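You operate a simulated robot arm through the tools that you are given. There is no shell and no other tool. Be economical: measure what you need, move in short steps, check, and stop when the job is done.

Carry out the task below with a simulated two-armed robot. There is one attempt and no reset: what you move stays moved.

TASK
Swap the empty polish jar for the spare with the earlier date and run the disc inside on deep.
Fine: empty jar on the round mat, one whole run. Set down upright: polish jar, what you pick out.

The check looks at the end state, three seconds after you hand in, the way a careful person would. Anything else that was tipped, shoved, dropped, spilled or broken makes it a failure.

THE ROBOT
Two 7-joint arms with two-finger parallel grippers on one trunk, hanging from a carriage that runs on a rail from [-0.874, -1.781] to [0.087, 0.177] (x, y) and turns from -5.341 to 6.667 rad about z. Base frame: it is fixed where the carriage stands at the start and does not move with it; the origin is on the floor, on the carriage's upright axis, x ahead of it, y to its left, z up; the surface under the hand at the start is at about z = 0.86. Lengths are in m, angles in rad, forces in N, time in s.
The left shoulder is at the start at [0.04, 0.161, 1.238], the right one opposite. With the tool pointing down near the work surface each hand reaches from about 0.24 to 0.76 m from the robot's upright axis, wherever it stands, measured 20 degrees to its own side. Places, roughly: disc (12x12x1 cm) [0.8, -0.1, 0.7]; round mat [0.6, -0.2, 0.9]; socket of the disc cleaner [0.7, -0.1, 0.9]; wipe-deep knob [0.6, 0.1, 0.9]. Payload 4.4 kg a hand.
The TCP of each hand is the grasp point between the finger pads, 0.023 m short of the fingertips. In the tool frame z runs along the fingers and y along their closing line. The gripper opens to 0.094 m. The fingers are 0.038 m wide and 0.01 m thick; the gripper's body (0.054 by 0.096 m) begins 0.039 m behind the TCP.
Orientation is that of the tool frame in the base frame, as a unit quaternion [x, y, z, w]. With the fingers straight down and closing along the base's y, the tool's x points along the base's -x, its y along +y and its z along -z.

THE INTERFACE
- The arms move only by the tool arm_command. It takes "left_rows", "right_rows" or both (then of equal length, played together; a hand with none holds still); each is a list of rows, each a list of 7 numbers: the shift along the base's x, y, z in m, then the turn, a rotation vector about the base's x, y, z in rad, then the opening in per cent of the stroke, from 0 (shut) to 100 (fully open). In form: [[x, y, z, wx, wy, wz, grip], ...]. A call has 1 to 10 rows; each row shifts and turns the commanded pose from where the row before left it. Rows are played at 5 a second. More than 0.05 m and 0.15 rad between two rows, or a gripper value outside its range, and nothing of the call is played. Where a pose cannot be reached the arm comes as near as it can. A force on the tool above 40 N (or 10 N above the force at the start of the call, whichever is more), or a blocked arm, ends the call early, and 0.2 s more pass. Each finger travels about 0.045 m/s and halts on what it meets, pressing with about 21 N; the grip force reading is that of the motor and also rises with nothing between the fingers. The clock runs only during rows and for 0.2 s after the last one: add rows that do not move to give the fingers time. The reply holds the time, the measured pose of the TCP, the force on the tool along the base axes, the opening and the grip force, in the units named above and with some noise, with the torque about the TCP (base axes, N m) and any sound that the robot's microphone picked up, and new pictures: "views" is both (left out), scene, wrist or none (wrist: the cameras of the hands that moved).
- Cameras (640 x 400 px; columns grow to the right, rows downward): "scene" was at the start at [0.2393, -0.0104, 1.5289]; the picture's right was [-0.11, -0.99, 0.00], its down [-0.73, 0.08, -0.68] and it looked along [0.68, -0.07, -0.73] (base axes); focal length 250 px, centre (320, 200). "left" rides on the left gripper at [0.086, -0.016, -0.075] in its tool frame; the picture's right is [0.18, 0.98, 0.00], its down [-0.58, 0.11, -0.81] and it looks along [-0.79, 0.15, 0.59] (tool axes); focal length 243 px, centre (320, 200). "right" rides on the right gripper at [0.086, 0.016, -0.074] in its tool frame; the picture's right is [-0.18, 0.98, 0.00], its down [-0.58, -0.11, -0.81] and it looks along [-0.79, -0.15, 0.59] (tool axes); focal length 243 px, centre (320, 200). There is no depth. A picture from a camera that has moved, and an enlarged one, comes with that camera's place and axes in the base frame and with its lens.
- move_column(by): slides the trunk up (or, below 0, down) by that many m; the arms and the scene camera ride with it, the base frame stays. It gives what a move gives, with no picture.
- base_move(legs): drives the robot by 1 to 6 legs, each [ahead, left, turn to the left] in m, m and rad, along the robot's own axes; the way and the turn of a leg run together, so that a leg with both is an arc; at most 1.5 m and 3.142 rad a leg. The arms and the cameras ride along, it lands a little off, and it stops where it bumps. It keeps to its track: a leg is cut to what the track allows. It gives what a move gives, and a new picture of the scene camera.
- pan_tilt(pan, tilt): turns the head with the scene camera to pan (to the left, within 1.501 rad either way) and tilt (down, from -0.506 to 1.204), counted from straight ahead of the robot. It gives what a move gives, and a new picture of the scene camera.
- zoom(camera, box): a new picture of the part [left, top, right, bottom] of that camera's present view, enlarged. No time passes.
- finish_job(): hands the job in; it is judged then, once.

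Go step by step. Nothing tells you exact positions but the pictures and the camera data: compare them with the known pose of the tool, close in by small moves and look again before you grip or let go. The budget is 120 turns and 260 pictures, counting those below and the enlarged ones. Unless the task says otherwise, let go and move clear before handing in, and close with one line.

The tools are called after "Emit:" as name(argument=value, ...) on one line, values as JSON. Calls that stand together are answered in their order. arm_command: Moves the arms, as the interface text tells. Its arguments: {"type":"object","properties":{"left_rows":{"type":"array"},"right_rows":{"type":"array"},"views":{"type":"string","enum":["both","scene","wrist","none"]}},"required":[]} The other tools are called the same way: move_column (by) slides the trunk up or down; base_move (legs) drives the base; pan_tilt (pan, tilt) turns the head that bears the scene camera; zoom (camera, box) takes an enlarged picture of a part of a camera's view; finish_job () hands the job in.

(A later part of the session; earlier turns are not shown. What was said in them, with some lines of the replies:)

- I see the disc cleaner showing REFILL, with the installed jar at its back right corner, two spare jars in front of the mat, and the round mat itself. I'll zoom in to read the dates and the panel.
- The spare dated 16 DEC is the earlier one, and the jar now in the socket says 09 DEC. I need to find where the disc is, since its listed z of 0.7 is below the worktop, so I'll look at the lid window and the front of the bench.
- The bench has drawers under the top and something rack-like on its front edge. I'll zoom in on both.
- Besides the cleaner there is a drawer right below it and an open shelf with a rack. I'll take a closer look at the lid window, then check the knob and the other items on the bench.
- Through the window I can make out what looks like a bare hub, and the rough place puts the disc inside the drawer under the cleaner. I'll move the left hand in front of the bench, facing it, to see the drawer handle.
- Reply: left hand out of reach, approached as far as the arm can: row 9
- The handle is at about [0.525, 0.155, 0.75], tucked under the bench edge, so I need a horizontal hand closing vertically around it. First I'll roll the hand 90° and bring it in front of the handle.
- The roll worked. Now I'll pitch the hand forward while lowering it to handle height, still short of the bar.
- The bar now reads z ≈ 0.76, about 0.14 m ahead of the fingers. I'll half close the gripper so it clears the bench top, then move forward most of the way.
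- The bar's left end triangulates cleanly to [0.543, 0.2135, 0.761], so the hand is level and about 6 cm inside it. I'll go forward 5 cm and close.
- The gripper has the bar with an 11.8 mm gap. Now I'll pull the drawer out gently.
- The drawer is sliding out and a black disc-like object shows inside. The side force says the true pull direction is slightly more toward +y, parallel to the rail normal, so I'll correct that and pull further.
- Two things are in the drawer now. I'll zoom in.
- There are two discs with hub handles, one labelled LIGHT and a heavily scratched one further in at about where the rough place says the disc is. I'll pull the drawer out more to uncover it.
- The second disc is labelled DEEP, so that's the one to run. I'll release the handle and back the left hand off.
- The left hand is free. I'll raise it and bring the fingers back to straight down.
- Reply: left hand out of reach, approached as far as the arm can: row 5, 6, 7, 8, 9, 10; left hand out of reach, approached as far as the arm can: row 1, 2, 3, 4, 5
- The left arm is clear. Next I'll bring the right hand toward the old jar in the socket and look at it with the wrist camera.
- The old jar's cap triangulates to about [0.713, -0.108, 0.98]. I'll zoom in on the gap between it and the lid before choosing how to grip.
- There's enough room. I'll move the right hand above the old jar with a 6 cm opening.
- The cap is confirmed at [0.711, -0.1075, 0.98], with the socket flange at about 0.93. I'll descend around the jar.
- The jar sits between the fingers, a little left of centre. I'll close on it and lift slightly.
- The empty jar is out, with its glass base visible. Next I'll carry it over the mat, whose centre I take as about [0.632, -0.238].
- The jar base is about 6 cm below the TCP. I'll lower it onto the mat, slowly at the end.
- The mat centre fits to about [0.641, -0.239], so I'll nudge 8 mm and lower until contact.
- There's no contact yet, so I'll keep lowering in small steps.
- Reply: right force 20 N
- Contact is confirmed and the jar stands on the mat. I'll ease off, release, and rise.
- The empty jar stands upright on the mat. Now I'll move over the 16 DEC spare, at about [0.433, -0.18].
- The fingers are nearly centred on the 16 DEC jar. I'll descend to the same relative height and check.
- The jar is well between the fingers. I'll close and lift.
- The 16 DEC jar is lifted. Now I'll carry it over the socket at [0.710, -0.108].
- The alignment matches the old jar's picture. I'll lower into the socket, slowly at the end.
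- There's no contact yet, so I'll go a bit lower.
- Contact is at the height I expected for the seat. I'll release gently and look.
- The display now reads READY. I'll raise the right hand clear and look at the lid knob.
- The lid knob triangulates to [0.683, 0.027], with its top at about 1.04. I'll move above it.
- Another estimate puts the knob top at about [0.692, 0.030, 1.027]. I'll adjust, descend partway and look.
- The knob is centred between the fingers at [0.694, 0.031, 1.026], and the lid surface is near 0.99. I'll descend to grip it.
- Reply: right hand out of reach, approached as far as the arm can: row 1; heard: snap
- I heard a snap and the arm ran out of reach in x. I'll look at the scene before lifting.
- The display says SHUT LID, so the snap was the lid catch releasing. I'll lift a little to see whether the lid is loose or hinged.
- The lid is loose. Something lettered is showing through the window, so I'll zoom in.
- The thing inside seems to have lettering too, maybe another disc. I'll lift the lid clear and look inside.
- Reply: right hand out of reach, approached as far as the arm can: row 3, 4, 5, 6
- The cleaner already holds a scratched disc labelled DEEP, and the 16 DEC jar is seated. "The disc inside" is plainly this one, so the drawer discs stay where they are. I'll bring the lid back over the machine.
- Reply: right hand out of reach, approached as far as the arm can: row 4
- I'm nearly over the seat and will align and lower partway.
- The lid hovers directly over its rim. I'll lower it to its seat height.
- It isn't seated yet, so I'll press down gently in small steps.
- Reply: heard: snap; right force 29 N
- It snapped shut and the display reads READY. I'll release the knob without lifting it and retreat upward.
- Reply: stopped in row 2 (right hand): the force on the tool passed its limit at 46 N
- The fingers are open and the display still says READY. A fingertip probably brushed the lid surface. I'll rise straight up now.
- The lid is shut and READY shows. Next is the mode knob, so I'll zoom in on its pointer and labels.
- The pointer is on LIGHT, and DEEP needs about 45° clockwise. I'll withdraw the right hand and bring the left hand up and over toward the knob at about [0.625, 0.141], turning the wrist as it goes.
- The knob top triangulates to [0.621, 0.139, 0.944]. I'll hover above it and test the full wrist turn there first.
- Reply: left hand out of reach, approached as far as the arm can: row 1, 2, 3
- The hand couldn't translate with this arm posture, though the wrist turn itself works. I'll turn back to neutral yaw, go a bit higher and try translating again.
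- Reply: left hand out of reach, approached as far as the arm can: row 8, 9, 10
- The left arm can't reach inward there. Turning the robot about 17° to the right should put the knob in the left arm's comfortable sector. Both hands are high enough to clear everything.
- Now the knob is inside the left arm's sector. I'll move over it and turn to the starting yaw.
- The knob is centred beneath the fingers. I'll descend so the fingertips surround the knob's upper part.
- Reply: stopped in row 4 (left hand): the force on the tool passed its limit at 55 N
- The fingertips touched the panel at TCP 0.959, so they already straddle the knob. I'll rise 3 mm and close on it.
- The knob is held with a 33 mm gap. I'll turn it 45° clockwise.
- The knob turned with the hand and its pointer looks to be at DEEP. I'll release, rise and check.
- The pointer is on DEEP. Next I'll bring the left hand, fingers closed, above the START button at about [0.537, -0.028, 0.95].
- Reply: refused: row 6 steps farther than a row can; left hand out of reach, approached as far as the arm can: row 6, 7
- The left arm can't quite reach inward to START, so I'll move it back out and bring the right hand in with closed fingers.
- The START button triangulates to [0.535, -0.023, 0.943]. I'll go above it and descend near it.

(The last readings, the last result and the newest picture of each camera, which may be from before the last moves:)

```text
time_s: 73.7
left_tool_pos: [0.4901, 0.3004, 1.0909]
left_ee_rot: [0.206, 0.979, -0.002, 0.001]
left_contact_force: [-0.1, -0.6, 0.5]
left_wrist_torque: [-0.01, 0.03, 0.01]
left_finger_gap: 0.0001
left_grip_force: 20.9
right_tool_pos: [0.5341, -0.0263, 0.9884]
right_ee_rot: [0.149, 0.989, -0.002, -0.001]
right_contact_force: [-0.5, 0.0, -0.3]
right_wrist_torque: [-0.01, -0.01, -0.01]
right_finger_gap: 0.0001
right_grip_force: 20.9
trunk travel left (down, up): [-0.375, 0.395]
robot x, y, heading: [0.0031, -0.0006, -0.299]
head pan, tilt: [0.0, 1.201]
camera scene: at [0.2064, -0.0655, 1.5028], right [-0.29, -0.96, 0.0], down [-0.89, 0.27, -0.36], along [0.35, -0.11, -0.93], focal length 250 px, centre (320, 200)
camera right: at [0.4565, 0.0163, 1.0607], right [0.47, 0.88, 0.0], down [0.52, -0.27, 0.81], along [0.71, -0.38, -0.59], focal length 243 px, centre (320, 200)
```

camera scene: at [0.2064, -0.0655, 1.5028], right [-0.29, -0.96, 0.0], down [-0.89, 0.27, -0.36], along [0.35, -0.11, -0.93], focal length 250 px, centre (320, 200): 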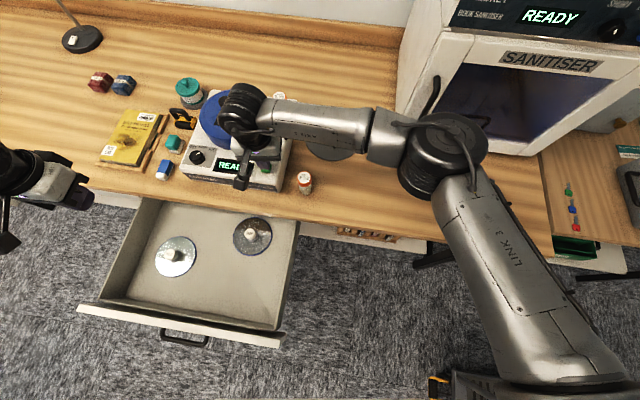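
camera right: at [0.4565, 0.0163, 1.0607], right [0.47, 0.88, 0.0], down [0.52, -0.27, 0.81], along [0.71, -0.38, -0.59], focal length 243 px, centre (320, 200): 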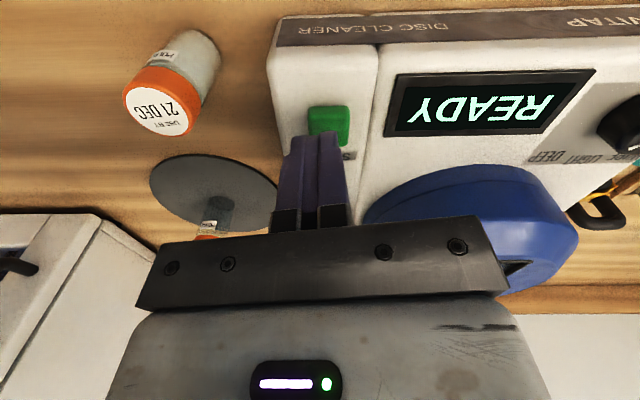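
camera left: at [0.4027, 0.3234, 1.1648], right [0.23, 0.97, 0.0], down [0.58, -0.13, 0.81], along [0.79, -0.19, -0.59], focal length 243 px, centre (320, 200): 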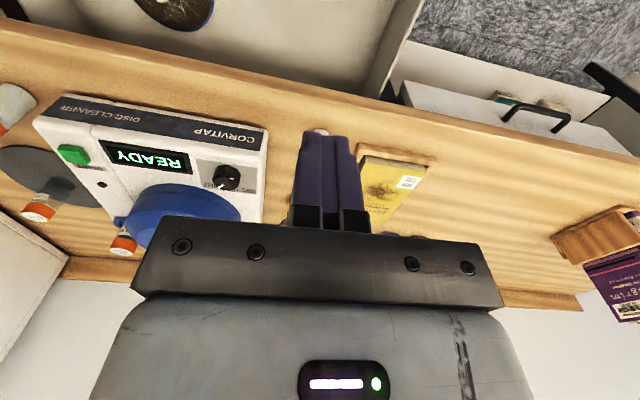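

The fingers are over the button. I'll press down gently.

Emit:
arm_command(right_rows=[[0.001, 0.004, -0.008, 0, 0, 0, 0], [0, 0, -0.006, 0, 0, 0, 0], [0, 0, -0.004, 0, 0, 0, 0], [0, 0, -0.003, 0, 0, 0, 0], [0, 0, -0.002, 0, 0, 0, 0]], views="wrist")

```text
time_s: 74.9
left_tool_pos: [0.4908, 0.301, 1.0907]
left_ee_rot: [0.207, 0.978, -0.001, 0.001]
left_contact_force: [-0.1, 0.1, 0.2]
left_wrist_torque: [0.02, -0.01, 0.02]
left_finger_gap: 0.0
left_grip_force: 21.1
right_tool_pos: [0.534, -0.0215, 0.9645]
right_ee_rot: [0.149, 0.989, -0.001, 0.0]
right_contact_force: [-2.3, -0.4, 3.3]
right_wrist_torque: [0.0, 0.0, -0.03]
right_finger_gap: 0.0002
right_grip_force: 20.8
trunk travel left (down, up): [-0.375, 0.395]
robot x, y, heading: [0.0012, -0.001, -0.296]
head pan, tilt: [0.0, 1.201]
heard: click
camera right: at [0.4575, 0.0209, 1.0379], right [0.47, 0.88, 0.0], down [0.52, -0.27, 0.81], along [0.71, -0.38, -0.59], focal length 243 px, centre (320, 200)
```

right: 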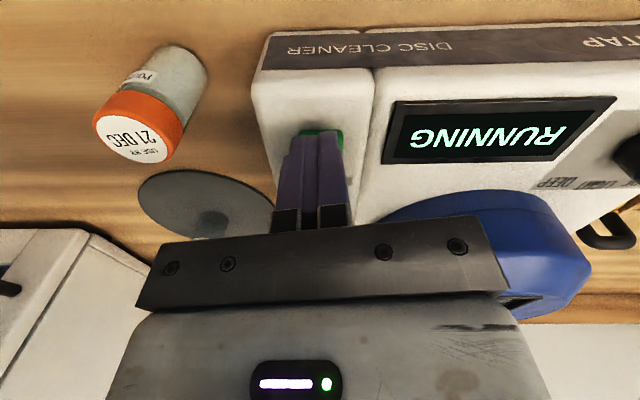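

It clicked and the display shows RUNNING. I'll lift off straight up and move the right hand clear while it runs.

Emit:
arm_command(right_rows=[[0, 0, 0.02, 0, 0, 0, 0], [0, 0, 0.04, 0, 0, 0, 0], [0, 0, 0.04, 0, 0, 0, 0], [0, 0, 0.04, 0, 0, 0, 0], [-0.007, -0.04, 0.02, 0, 0, 0, 0], [-0.007, -0.04, 0.02, 0, 0, 0, 0], [-0.007, -0.04, 0.02, 0, 0, 0, 0], [-0.007, -0.04, 0.02, 0, 0, 0, 0], [-0.007, -0.04, 0, 0, 0, 0, 0], [-0.007, -0.04, 0, 0, 0, 0, 0]], views="scene")

```text
time_s: 77.1
left_tool_pos: [0.4889, 0.3007, 1.0906]
left_ee_rot: [0.206, 0.979, 0.0, 0.001]
left_contact_force: [0.0, -0.1, 0.3]
left_wrist_torque: [0.0, 0.0, 0.01]
left_finger_gap: 0.0001
left_grip_force: 21.0
right_tool_pos: [0.491, -0.264, 1.1851]
right_ee_rot: [0.15, 0.989, -0.002, 0.0]
right_contact_force: [0.8, -0.7, 0.4]
right_wrist_torque: [0.01, 0.01, 0.01]
right_finger_gap: 0.0
right_grip_force: 21.2
trunk travel left (down, up): [-0.375, 0.395]
robot x, y, heading: [0.0007, -0.0001, -0.299]
head pan, tilt: [0.0, 1.201]
camera scene: at [0.2062, -0.0659, 1.5027], right [-0.29, -0.96, 0.0], down [-0.89, 0.27, -0.36], along [0.35, -0.11, -0.93], focal length 250 px, centre (320, 200)
```

scene: 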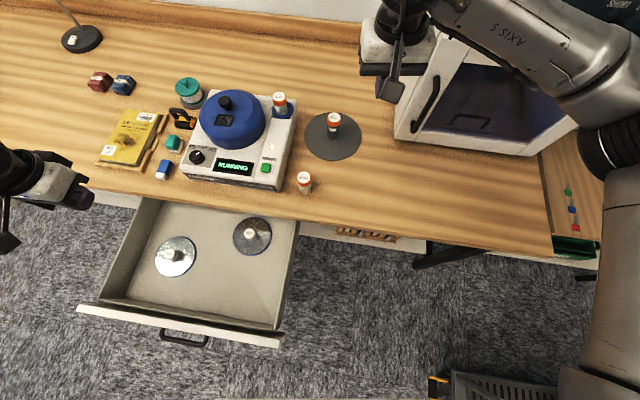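

The cleaner is running. Meanwhile I'll shut the drawer again, first turning the robot back to its original heading.

Emit:
base_move(legs=[[0, 0, 0.3]])

```text
time_s: 78.4
left_tool_pos: [0.3775, 0.4333, 1.0893]
left_ee_rot: [0.057, 0.998, -0.002, 0.001]
left_contact_force: [-0.5, 0.7, 0.6]
left_wrist_torque: [0.02, 0.01, 0.0]
left_finger_gap: 0.0002
left_grip_force: 21.1
right_tool_pos: [0.5491, -0.1034, 1.1837]
right_ee_rot: [-0.001, 1.0, -0.001, 0.0]
right_contact_force: [-0.9, 0.4, -0.1]
right_wrist_torque: [-0.05, 0.0, -0.02]
right_finger_gap: 0.0
right_grip_force: 20.6
trunk travel left (down, up): [-0.375, 0.395]
robot x, y, heading: [0.0008, -0.0009, 0.005]
head pan, tilt: [0.0, 1.201]
camera scene: at [0.2158, -0.0009, 1.5027], right [0.0, -1.0, 0.0], down [-0.93, 0.0, -0.36], along [0.36, 0.0, -0.93], focal length 250 px, centre (320, 200)
```

scene: 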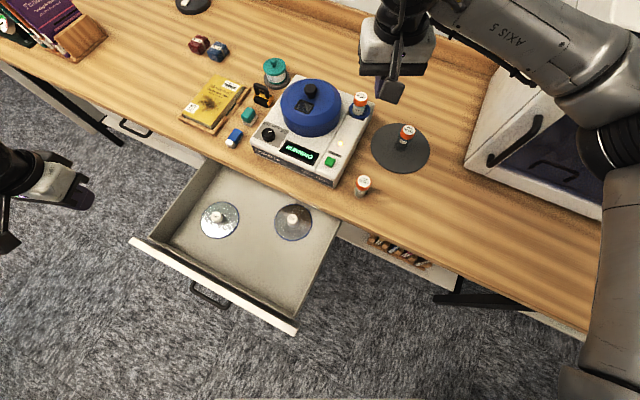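

Now I'll lower the left hand in front of the drawer's left half, facing the bench.

Emit:
arm_command(left_rows=[[-0.0225, 0.003, -0.02, 0, 0, -0.049, 0], [-0.0225, 0.003, -0.02, 0, 0, -0.049, 0], [-0.0225, 0.003, -0.02, 0, 0, -0.049, 0], [-0.0225, 0.003, -0.02, 0, 0, -0.049, 0], [-0.0225, 0.003, -0.02, 0, 0, -0.049, 0], [-0.0225, 0.003, -0.02, 0, 0, -0.049, 0], [-0.0225, 0.003, -0.02, 0, 0, -0.049, 0]], views="none")

Emit:
arm_command(left_rows=[[0, 0, -0.022, -0.0662, -0.1346, 0, 0], [0, 0, -0.022, -0.0662, -0.1346, 0, 0], [0, 0, -0.022, -0.0662, -0.1346, 0, 0], [0, 0, -0.022, -0.0662, -0.1346, 0, 0], [0, 0, -0.022, -0.0662, -0.1346, 0, 0], [0, 0, -0.022, -0.0662, -0.1346, 0, 0], [0, 0, -0.022, -0.0662, -0.1346, 0, 0]], views="both")

```text
time_s: 80.0
left_tool_pos: [0.2204, 0.4551, 0.9515]
left_ee_rot: [0.227, 0.974, -0.001, 0.001]
left_contact_force: [-0.5, -0.1, -0.4]
left_wrist_torque: [0.02, 0.01, 0.0]
left_finger_gap: 0.0
left_grip_force: 20.9
right_tool_pos: [0.5489, -0.1034, 1.1841]
right_ee_rot: [-0.001, 1.0, -0.002, -0.001]
right_contact_force: [-0.6, -0.6, 0.5]
right_wrist_torque: [0.04, -0.01, -0.01]
right_finger_gap: 0.0002
right_grip_force: 21.0
trunk travel left (down, up): [-0.375, 0.395]
robot x, y, heading: [-0.001, -0.0037, 0.002]
head pan, tilt: [0.0, 1.201]
```

```text
time_s: 81.6
left_tool_pos: [0.2194, 0.4618, 0.8045]
left_ee_rot: [0.193, 0.862, -0.085, 0.461]
left_contact_force: [-0.5, -0.2, 0.2]
left_wrist_torque: [0.0, 0.0, 0.03]
left_finger_gap: 0.0
left_grip_force: 20.9
left hand out of reach, approached as far as the arm can: row 5, 6
right_tool_pos: [0.5464, -0.1045, 1.1836]
right_ee_rot: [-0.001, 1.0, -0.002, -0.001]
right_contact_force: [-1.0, -0.3, -0.4]
right_wrist_torque: [0.0, 0.02, 0.02]
right_finger_gap: 0.0
right_grip_force: 20.4
trunk travel left (down, up): [-0.375, 0.395]
robot x, y, heading: [0.0057, 0.0009, 0.007]
head pan, tilt: [0.0, 1.201]
camera scene: at [0.2148, -0.0014, 1.5025], right [0.0, -1.0, 0.0], down [-0.93, 0.0, -0.36], along [0.36, 0.0, -0.93], focal length 250 px, centre (320, 200)
camera left: at [0.1118, 0.4947, 0.7733], right [0.31, 0.94, -0.12], down [-0.28, 0.21, 0.94], along [0.91, -0.26, 0.33], focal length 243 px, centre (320, 200)
```

scene: 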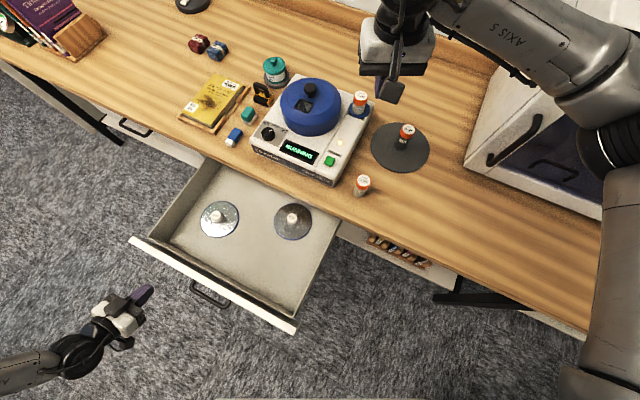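
left: 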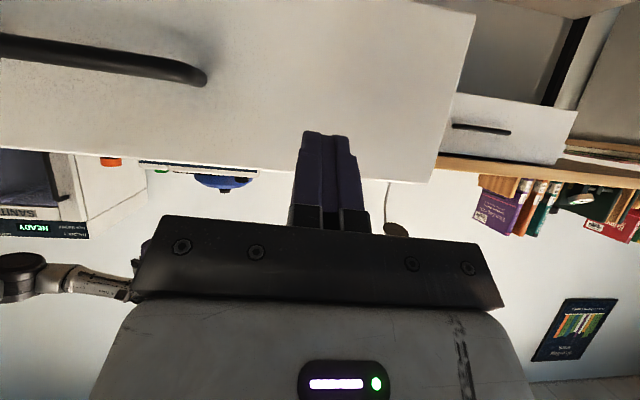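

The fingers point at the drawer face. I'll lower a bit and push toward the bench.

Emit:
arm_command(left_rows=[[0, 0, -0.025, 0, 0, 0, 0], [0.027, -0.0132, 0, 0, 0, 0, 0], [0.027, -0.0132, 0, 0, 0, 0, 0], [0.027, -0.0132, 0, 0, 0, 0, 0], [0.018, -0.0088, 0, 0, 0, 0, 0], [0.018, -0.0088, 0, 0, 0, 0, 0]], views="both")

```text
time_s: 83.0
left_tool_pos: [0.3411, 0.4057, 0.7794]
left_ee_rot: [0.193, 0.862, -0.085, 0.462]
left_contact_force: [0.3, -0.2, 1.1]
left_wrist_torque: [0.03, 0.0, 0.01]
left_finger_gap: 0.0001
left_grip_force: 20.5
right_tool_pos: [0.5495, -0.1045, 1.1842]
right_ee_rot: [0.0, 1.0, -0.002, 0.0]
right_contact_force: [0.5, -0.5, 0.4]
right_wrist_torque: [0.03, 0.0, 0.01]
right_finger_gap: 0.0
right_grip_force: 21.1
trunk travel left (down, up): [-0.375, 0.395]
robot x, y, heading: [0.0017, 0.0026, 0.001]
head pan, tilt: [0.0, 1.201]
camera scene: at [0.2163, -0.0015, 1.5029], right [0.0, -1.0, 0.0], down [-0.93, 0.0, -0.36], along [0.36, 0.0, -0.93], focal length 250 px, centre (320, 200)
camera left: at [0.2328, 0.437, 0.7486], right [0.31, 0.94, -0.12], down [-0.28, 0.21, 0.94], along [0.91, -0.26, 0.33], focal length 243 px, centre (320, 200)
```

scene: 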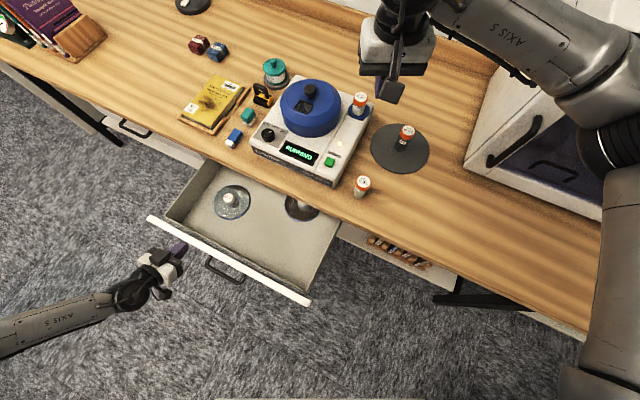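
left: 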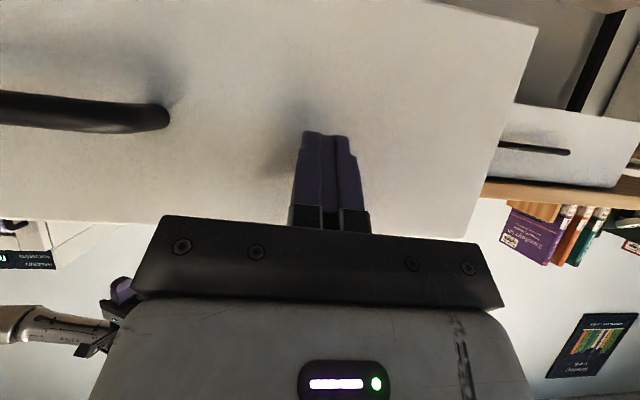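

The drawer slides in smoothly and the discs stay put. I'll continue.

Emit:
arm_command(left_rows=[[0.018, -0.0088, 0, 0, 0, 0, 0], [0.018, -0.0088, 0, 0, 0, 0, 0], [0.018, -0.0088, 0, 0, 0, 0, 0], [0.018, -0.0088, 0, 0, 0, 0, 0], [0.018, -0.0088, 0, 0, 0, 0, 0], [0.018, -0.0088, 0, 0, 0, 0, 0], [0.018, -0.0088, 0, 0, 0, 0, 0], [0.018, -0.0088, 0, 0, 0, 0, 0], [0.018, -0.0088, 0, 0, 0, 0, 0], [0.018, -0.0088, 0, 0, 0, 0, 0]], views="both")

```text
time_s: 85.2
left_tool_pos: [0.5209, 0.3169, 0.7801]
left_ee_rot: [0.193, 0.861, -0.084, 0.462]
left_contact_force: [-0.2, -1.4, 0.2]
left_wrist_torque: [-0.02, -0.03, 0.02]
left_finger_gap: 0.0001
left_grip_force: 21.1
right_tool_pos: [0.5478, -0.1043, 1.1837]
right_ee_rot: [0.0, 1.0, -0.002, 0.0]
right_contact_force: [0.0, 0.2, 0.3]
right_wrist_torque: [-0.01, 0.01, -0.02]
right_finger_gap: 0.0001
right_grip_force: 21.1
trunk travel left (down, up): [-0.375, 0.395]
robot x, y, heading: [-0.0027, 0.0, 0.004]
head pan, tilt: [0.0, 1.201]
camera scene: at [0.2163, -0.0015, 1.5029], right [0.0, -1.0, 0.0], down [-0.93, 0.0, -0.36], along [0.36, 0.0, -0.93], focal length 250 px, centre (320, 200)
camera left: at [0.4129, 0.3487, 0.7494], right [0.31, 0.94, -0.12], down [-0.28, 0.21, 0.94], along [0.91, -0.26, 0.33], focal length 243 px, centre (320, 200)
```

scene: 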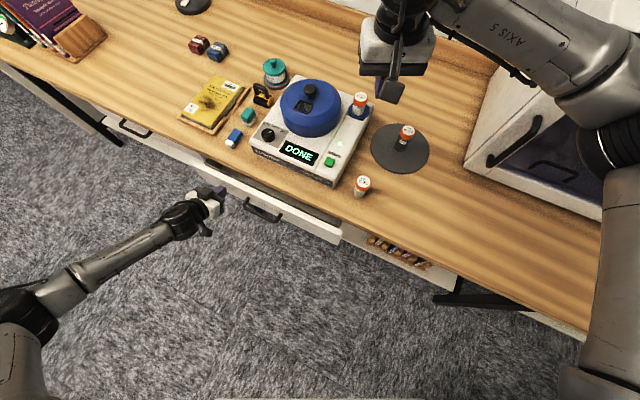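
left: 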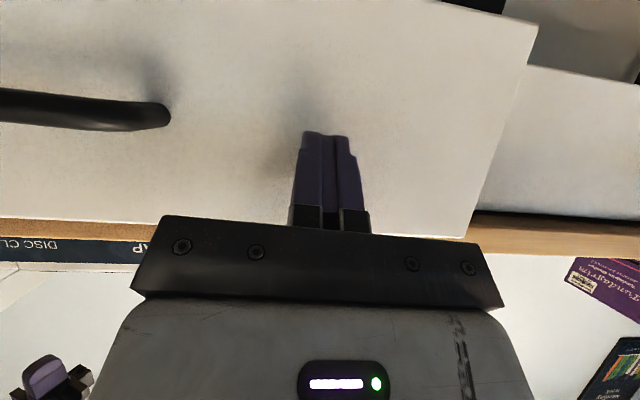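

DONE is displayed, so the run is complete. The drawer still has several centimetres to go. I'll lower the hand a bit to clear the bench edge and keep pushing.

Emit:
arm_command(left_rows=[[-0.009, 0.0044, -0.01, 0, 0, 0, 0], [0, 0, -0.015, 0, 0, 0, 0], [0.018, -0.0088, 0, 0, 0, 0, 0], [0.018, -0.0088, 0, 0, 0, 0, 0], [0.018, -0.0088, 0, 0, 0, 0, 0], [0.009, -0.0044, 0, 0, 0, 0, 0], [0.009, -0.0044, 0, 0, 0, 0, 0]], views="both")

```text
time_s: 86.8
left_tool_pos: [0.5805, 0.2882, 0.7541]
left_ee_rot: [0.194, 0.862, -0.084, 0.461]
left_contact_force: [-12.0, 2.4, 5.2]
left_wrist_torque: [-0.09, -0.18, -0.06]
left_finger_gap: 0.0
left_grip_force: 20.7
right_tool_pos: [0.5467, -0.1018, 1.1833]
right_ee_rot: [-0.002, 1.0, -0.002, -0.002]
right_contact_force: [0.1, -0.2, 0.8]
right_wrist_torque: [-0.01, -0.02, 0.03]
right_finger_gap: 0.0
right_grip_force: 21.3
trunk travel left (down, up): [-0.375, 0.395]
robot x, y, heading: [0.0012, 0.0002, 0.005]
head pan, tilt: [0.0, 1.201]
camera scene: at [0.2148, -0.0005, 1.5025], right [0.0, -1.0, 0.0], down [-0.93, 0.0, -0.36], along [0.36, 0.0, -0.93], focal length 250 px, centre (320, 200)
camera left: at [0.4724, 0.3208, 0.7234], right [0.31, 0.94, -0.12], down [-0.28, 0.21, 0.94], along [0.91, -0.26, 0.33], focal length 243 px, centre (320, 200)
```

scene: 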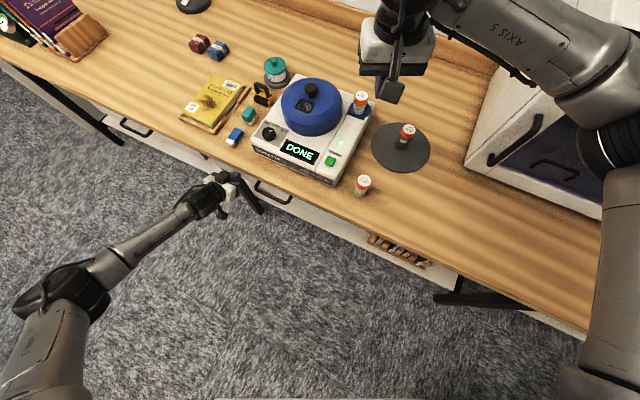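
left: 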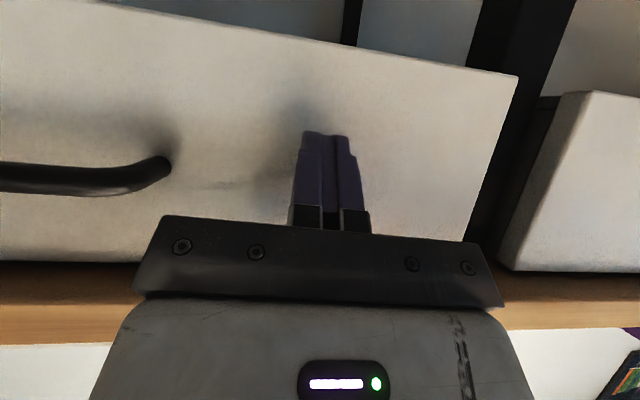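

The drawer is fully shut, with the handle back where it was and the stop felt. I'll back the left hand off.

Emit:
arm_command(left_rows=[[-0.027, 0.0132, 0, 0, 0, 0, 0], [-0.027, 0.0132, 0, 0, 0, 0, 0], [-0.027, 0.0132, 0, 0, 0, 0, 0], [-0.027, 0.0132, 0, 0, 0, 0, 0], [-0.027, 0.0132, 0.02, 0, 0, 0, 0], [-0.027, 0.0132, 0.03, 0, 0, 0, 0], [0, 0, 0.04, 0, 0, 0, 0], [0, 0, 0.04, 0, 0, 0, 0], [0, 0, 0.04, 0, 0, 0, 0]], views="scene")

Emit:
zoom(camera="scene", box=[220, 70, 440, 215])

```text
time_s: 88.8
left_tool_pos: [0.4208, 0.3663, 0.9253]
left_ee_rot: [0.193, 0.862, -0.084, 0.462]
left_contact_force: [-0.9, -0.2, 0.3]
left_wrist_torque: [-0.01, 0.04, -0.03]
left_finger_gap: 0.0
left_grip_force: 21.4
right_tool_pos: [0.548, -0.1034, 1.1843]
right_ee_rot: [-0.001, 1.0, -0.001, 0.0]
right_contact_force: [-0.2, 0.1, -0.3]
right_wrist_torque: [0.0, -0.01, 0.01]
right_finger_gap: 0.0
right_grip_force: 21.2
trunk travel left (down, up): [-0.375, 0.395]
robot x, y, heading: [-0.0011, -0.0004, 0.003]
head pan, tilt: [0.0, 1.201]
camera scene: at [0.2162, -0.0008, 1.5028], right [0.0, -1.0, 0.0], down [-0.93, 0.0, -0.36], along [0.36, 0.0, -0.93], focal length 250 px, centre (320, 200)
```

scene: 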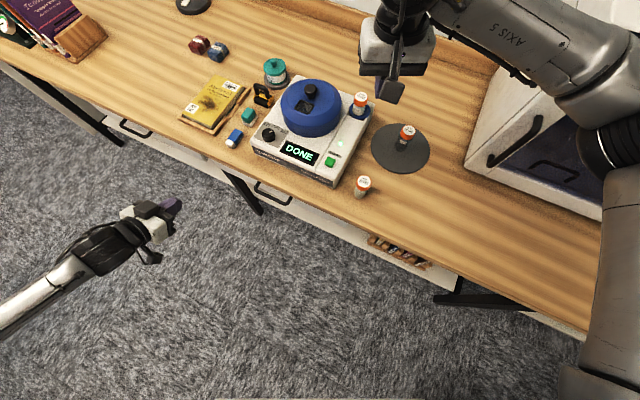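

```text
2.76 times, centred on (330, 142) of scene
camera zoom: at [0.2162, -0.0008, 1.5028], right [0.0, -1.0, 0.0], down [-0.93, 0.0, -0.36], along [0.36, 0.0, -0.93], focal length 689 px, centre (292, 359)
```

zoom: 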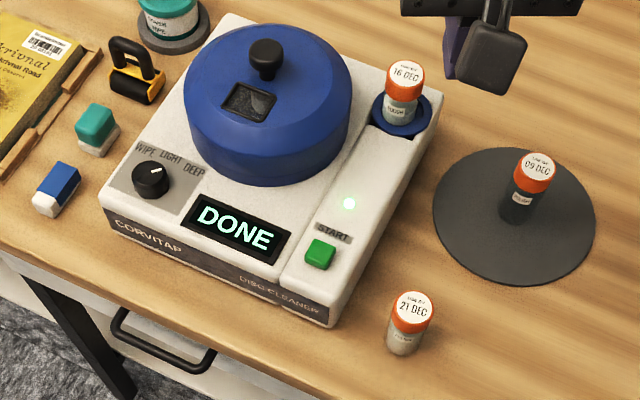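

DONE is showing with a green light. The 16 DEC jar is seated, the empty 09 DEC jar stands on the mat, the drawer is shut and both hands are clear, so I'm handing in.

Emit:
finish_job()

```text
The job is handed in.
```

The cleaner has finished one whole run on deep and shows DONE. The 16 DEC polish jar, the earlier-dated spare, is in the socket, and the empty 09 DEC jar stands upright on the round mat. I ran the DEEP disc already in the cleaner, although the listed disc place pointed to a second DEEP disc in the drawer below. I opened that drawer to look, left its discs in place, and closed it again.
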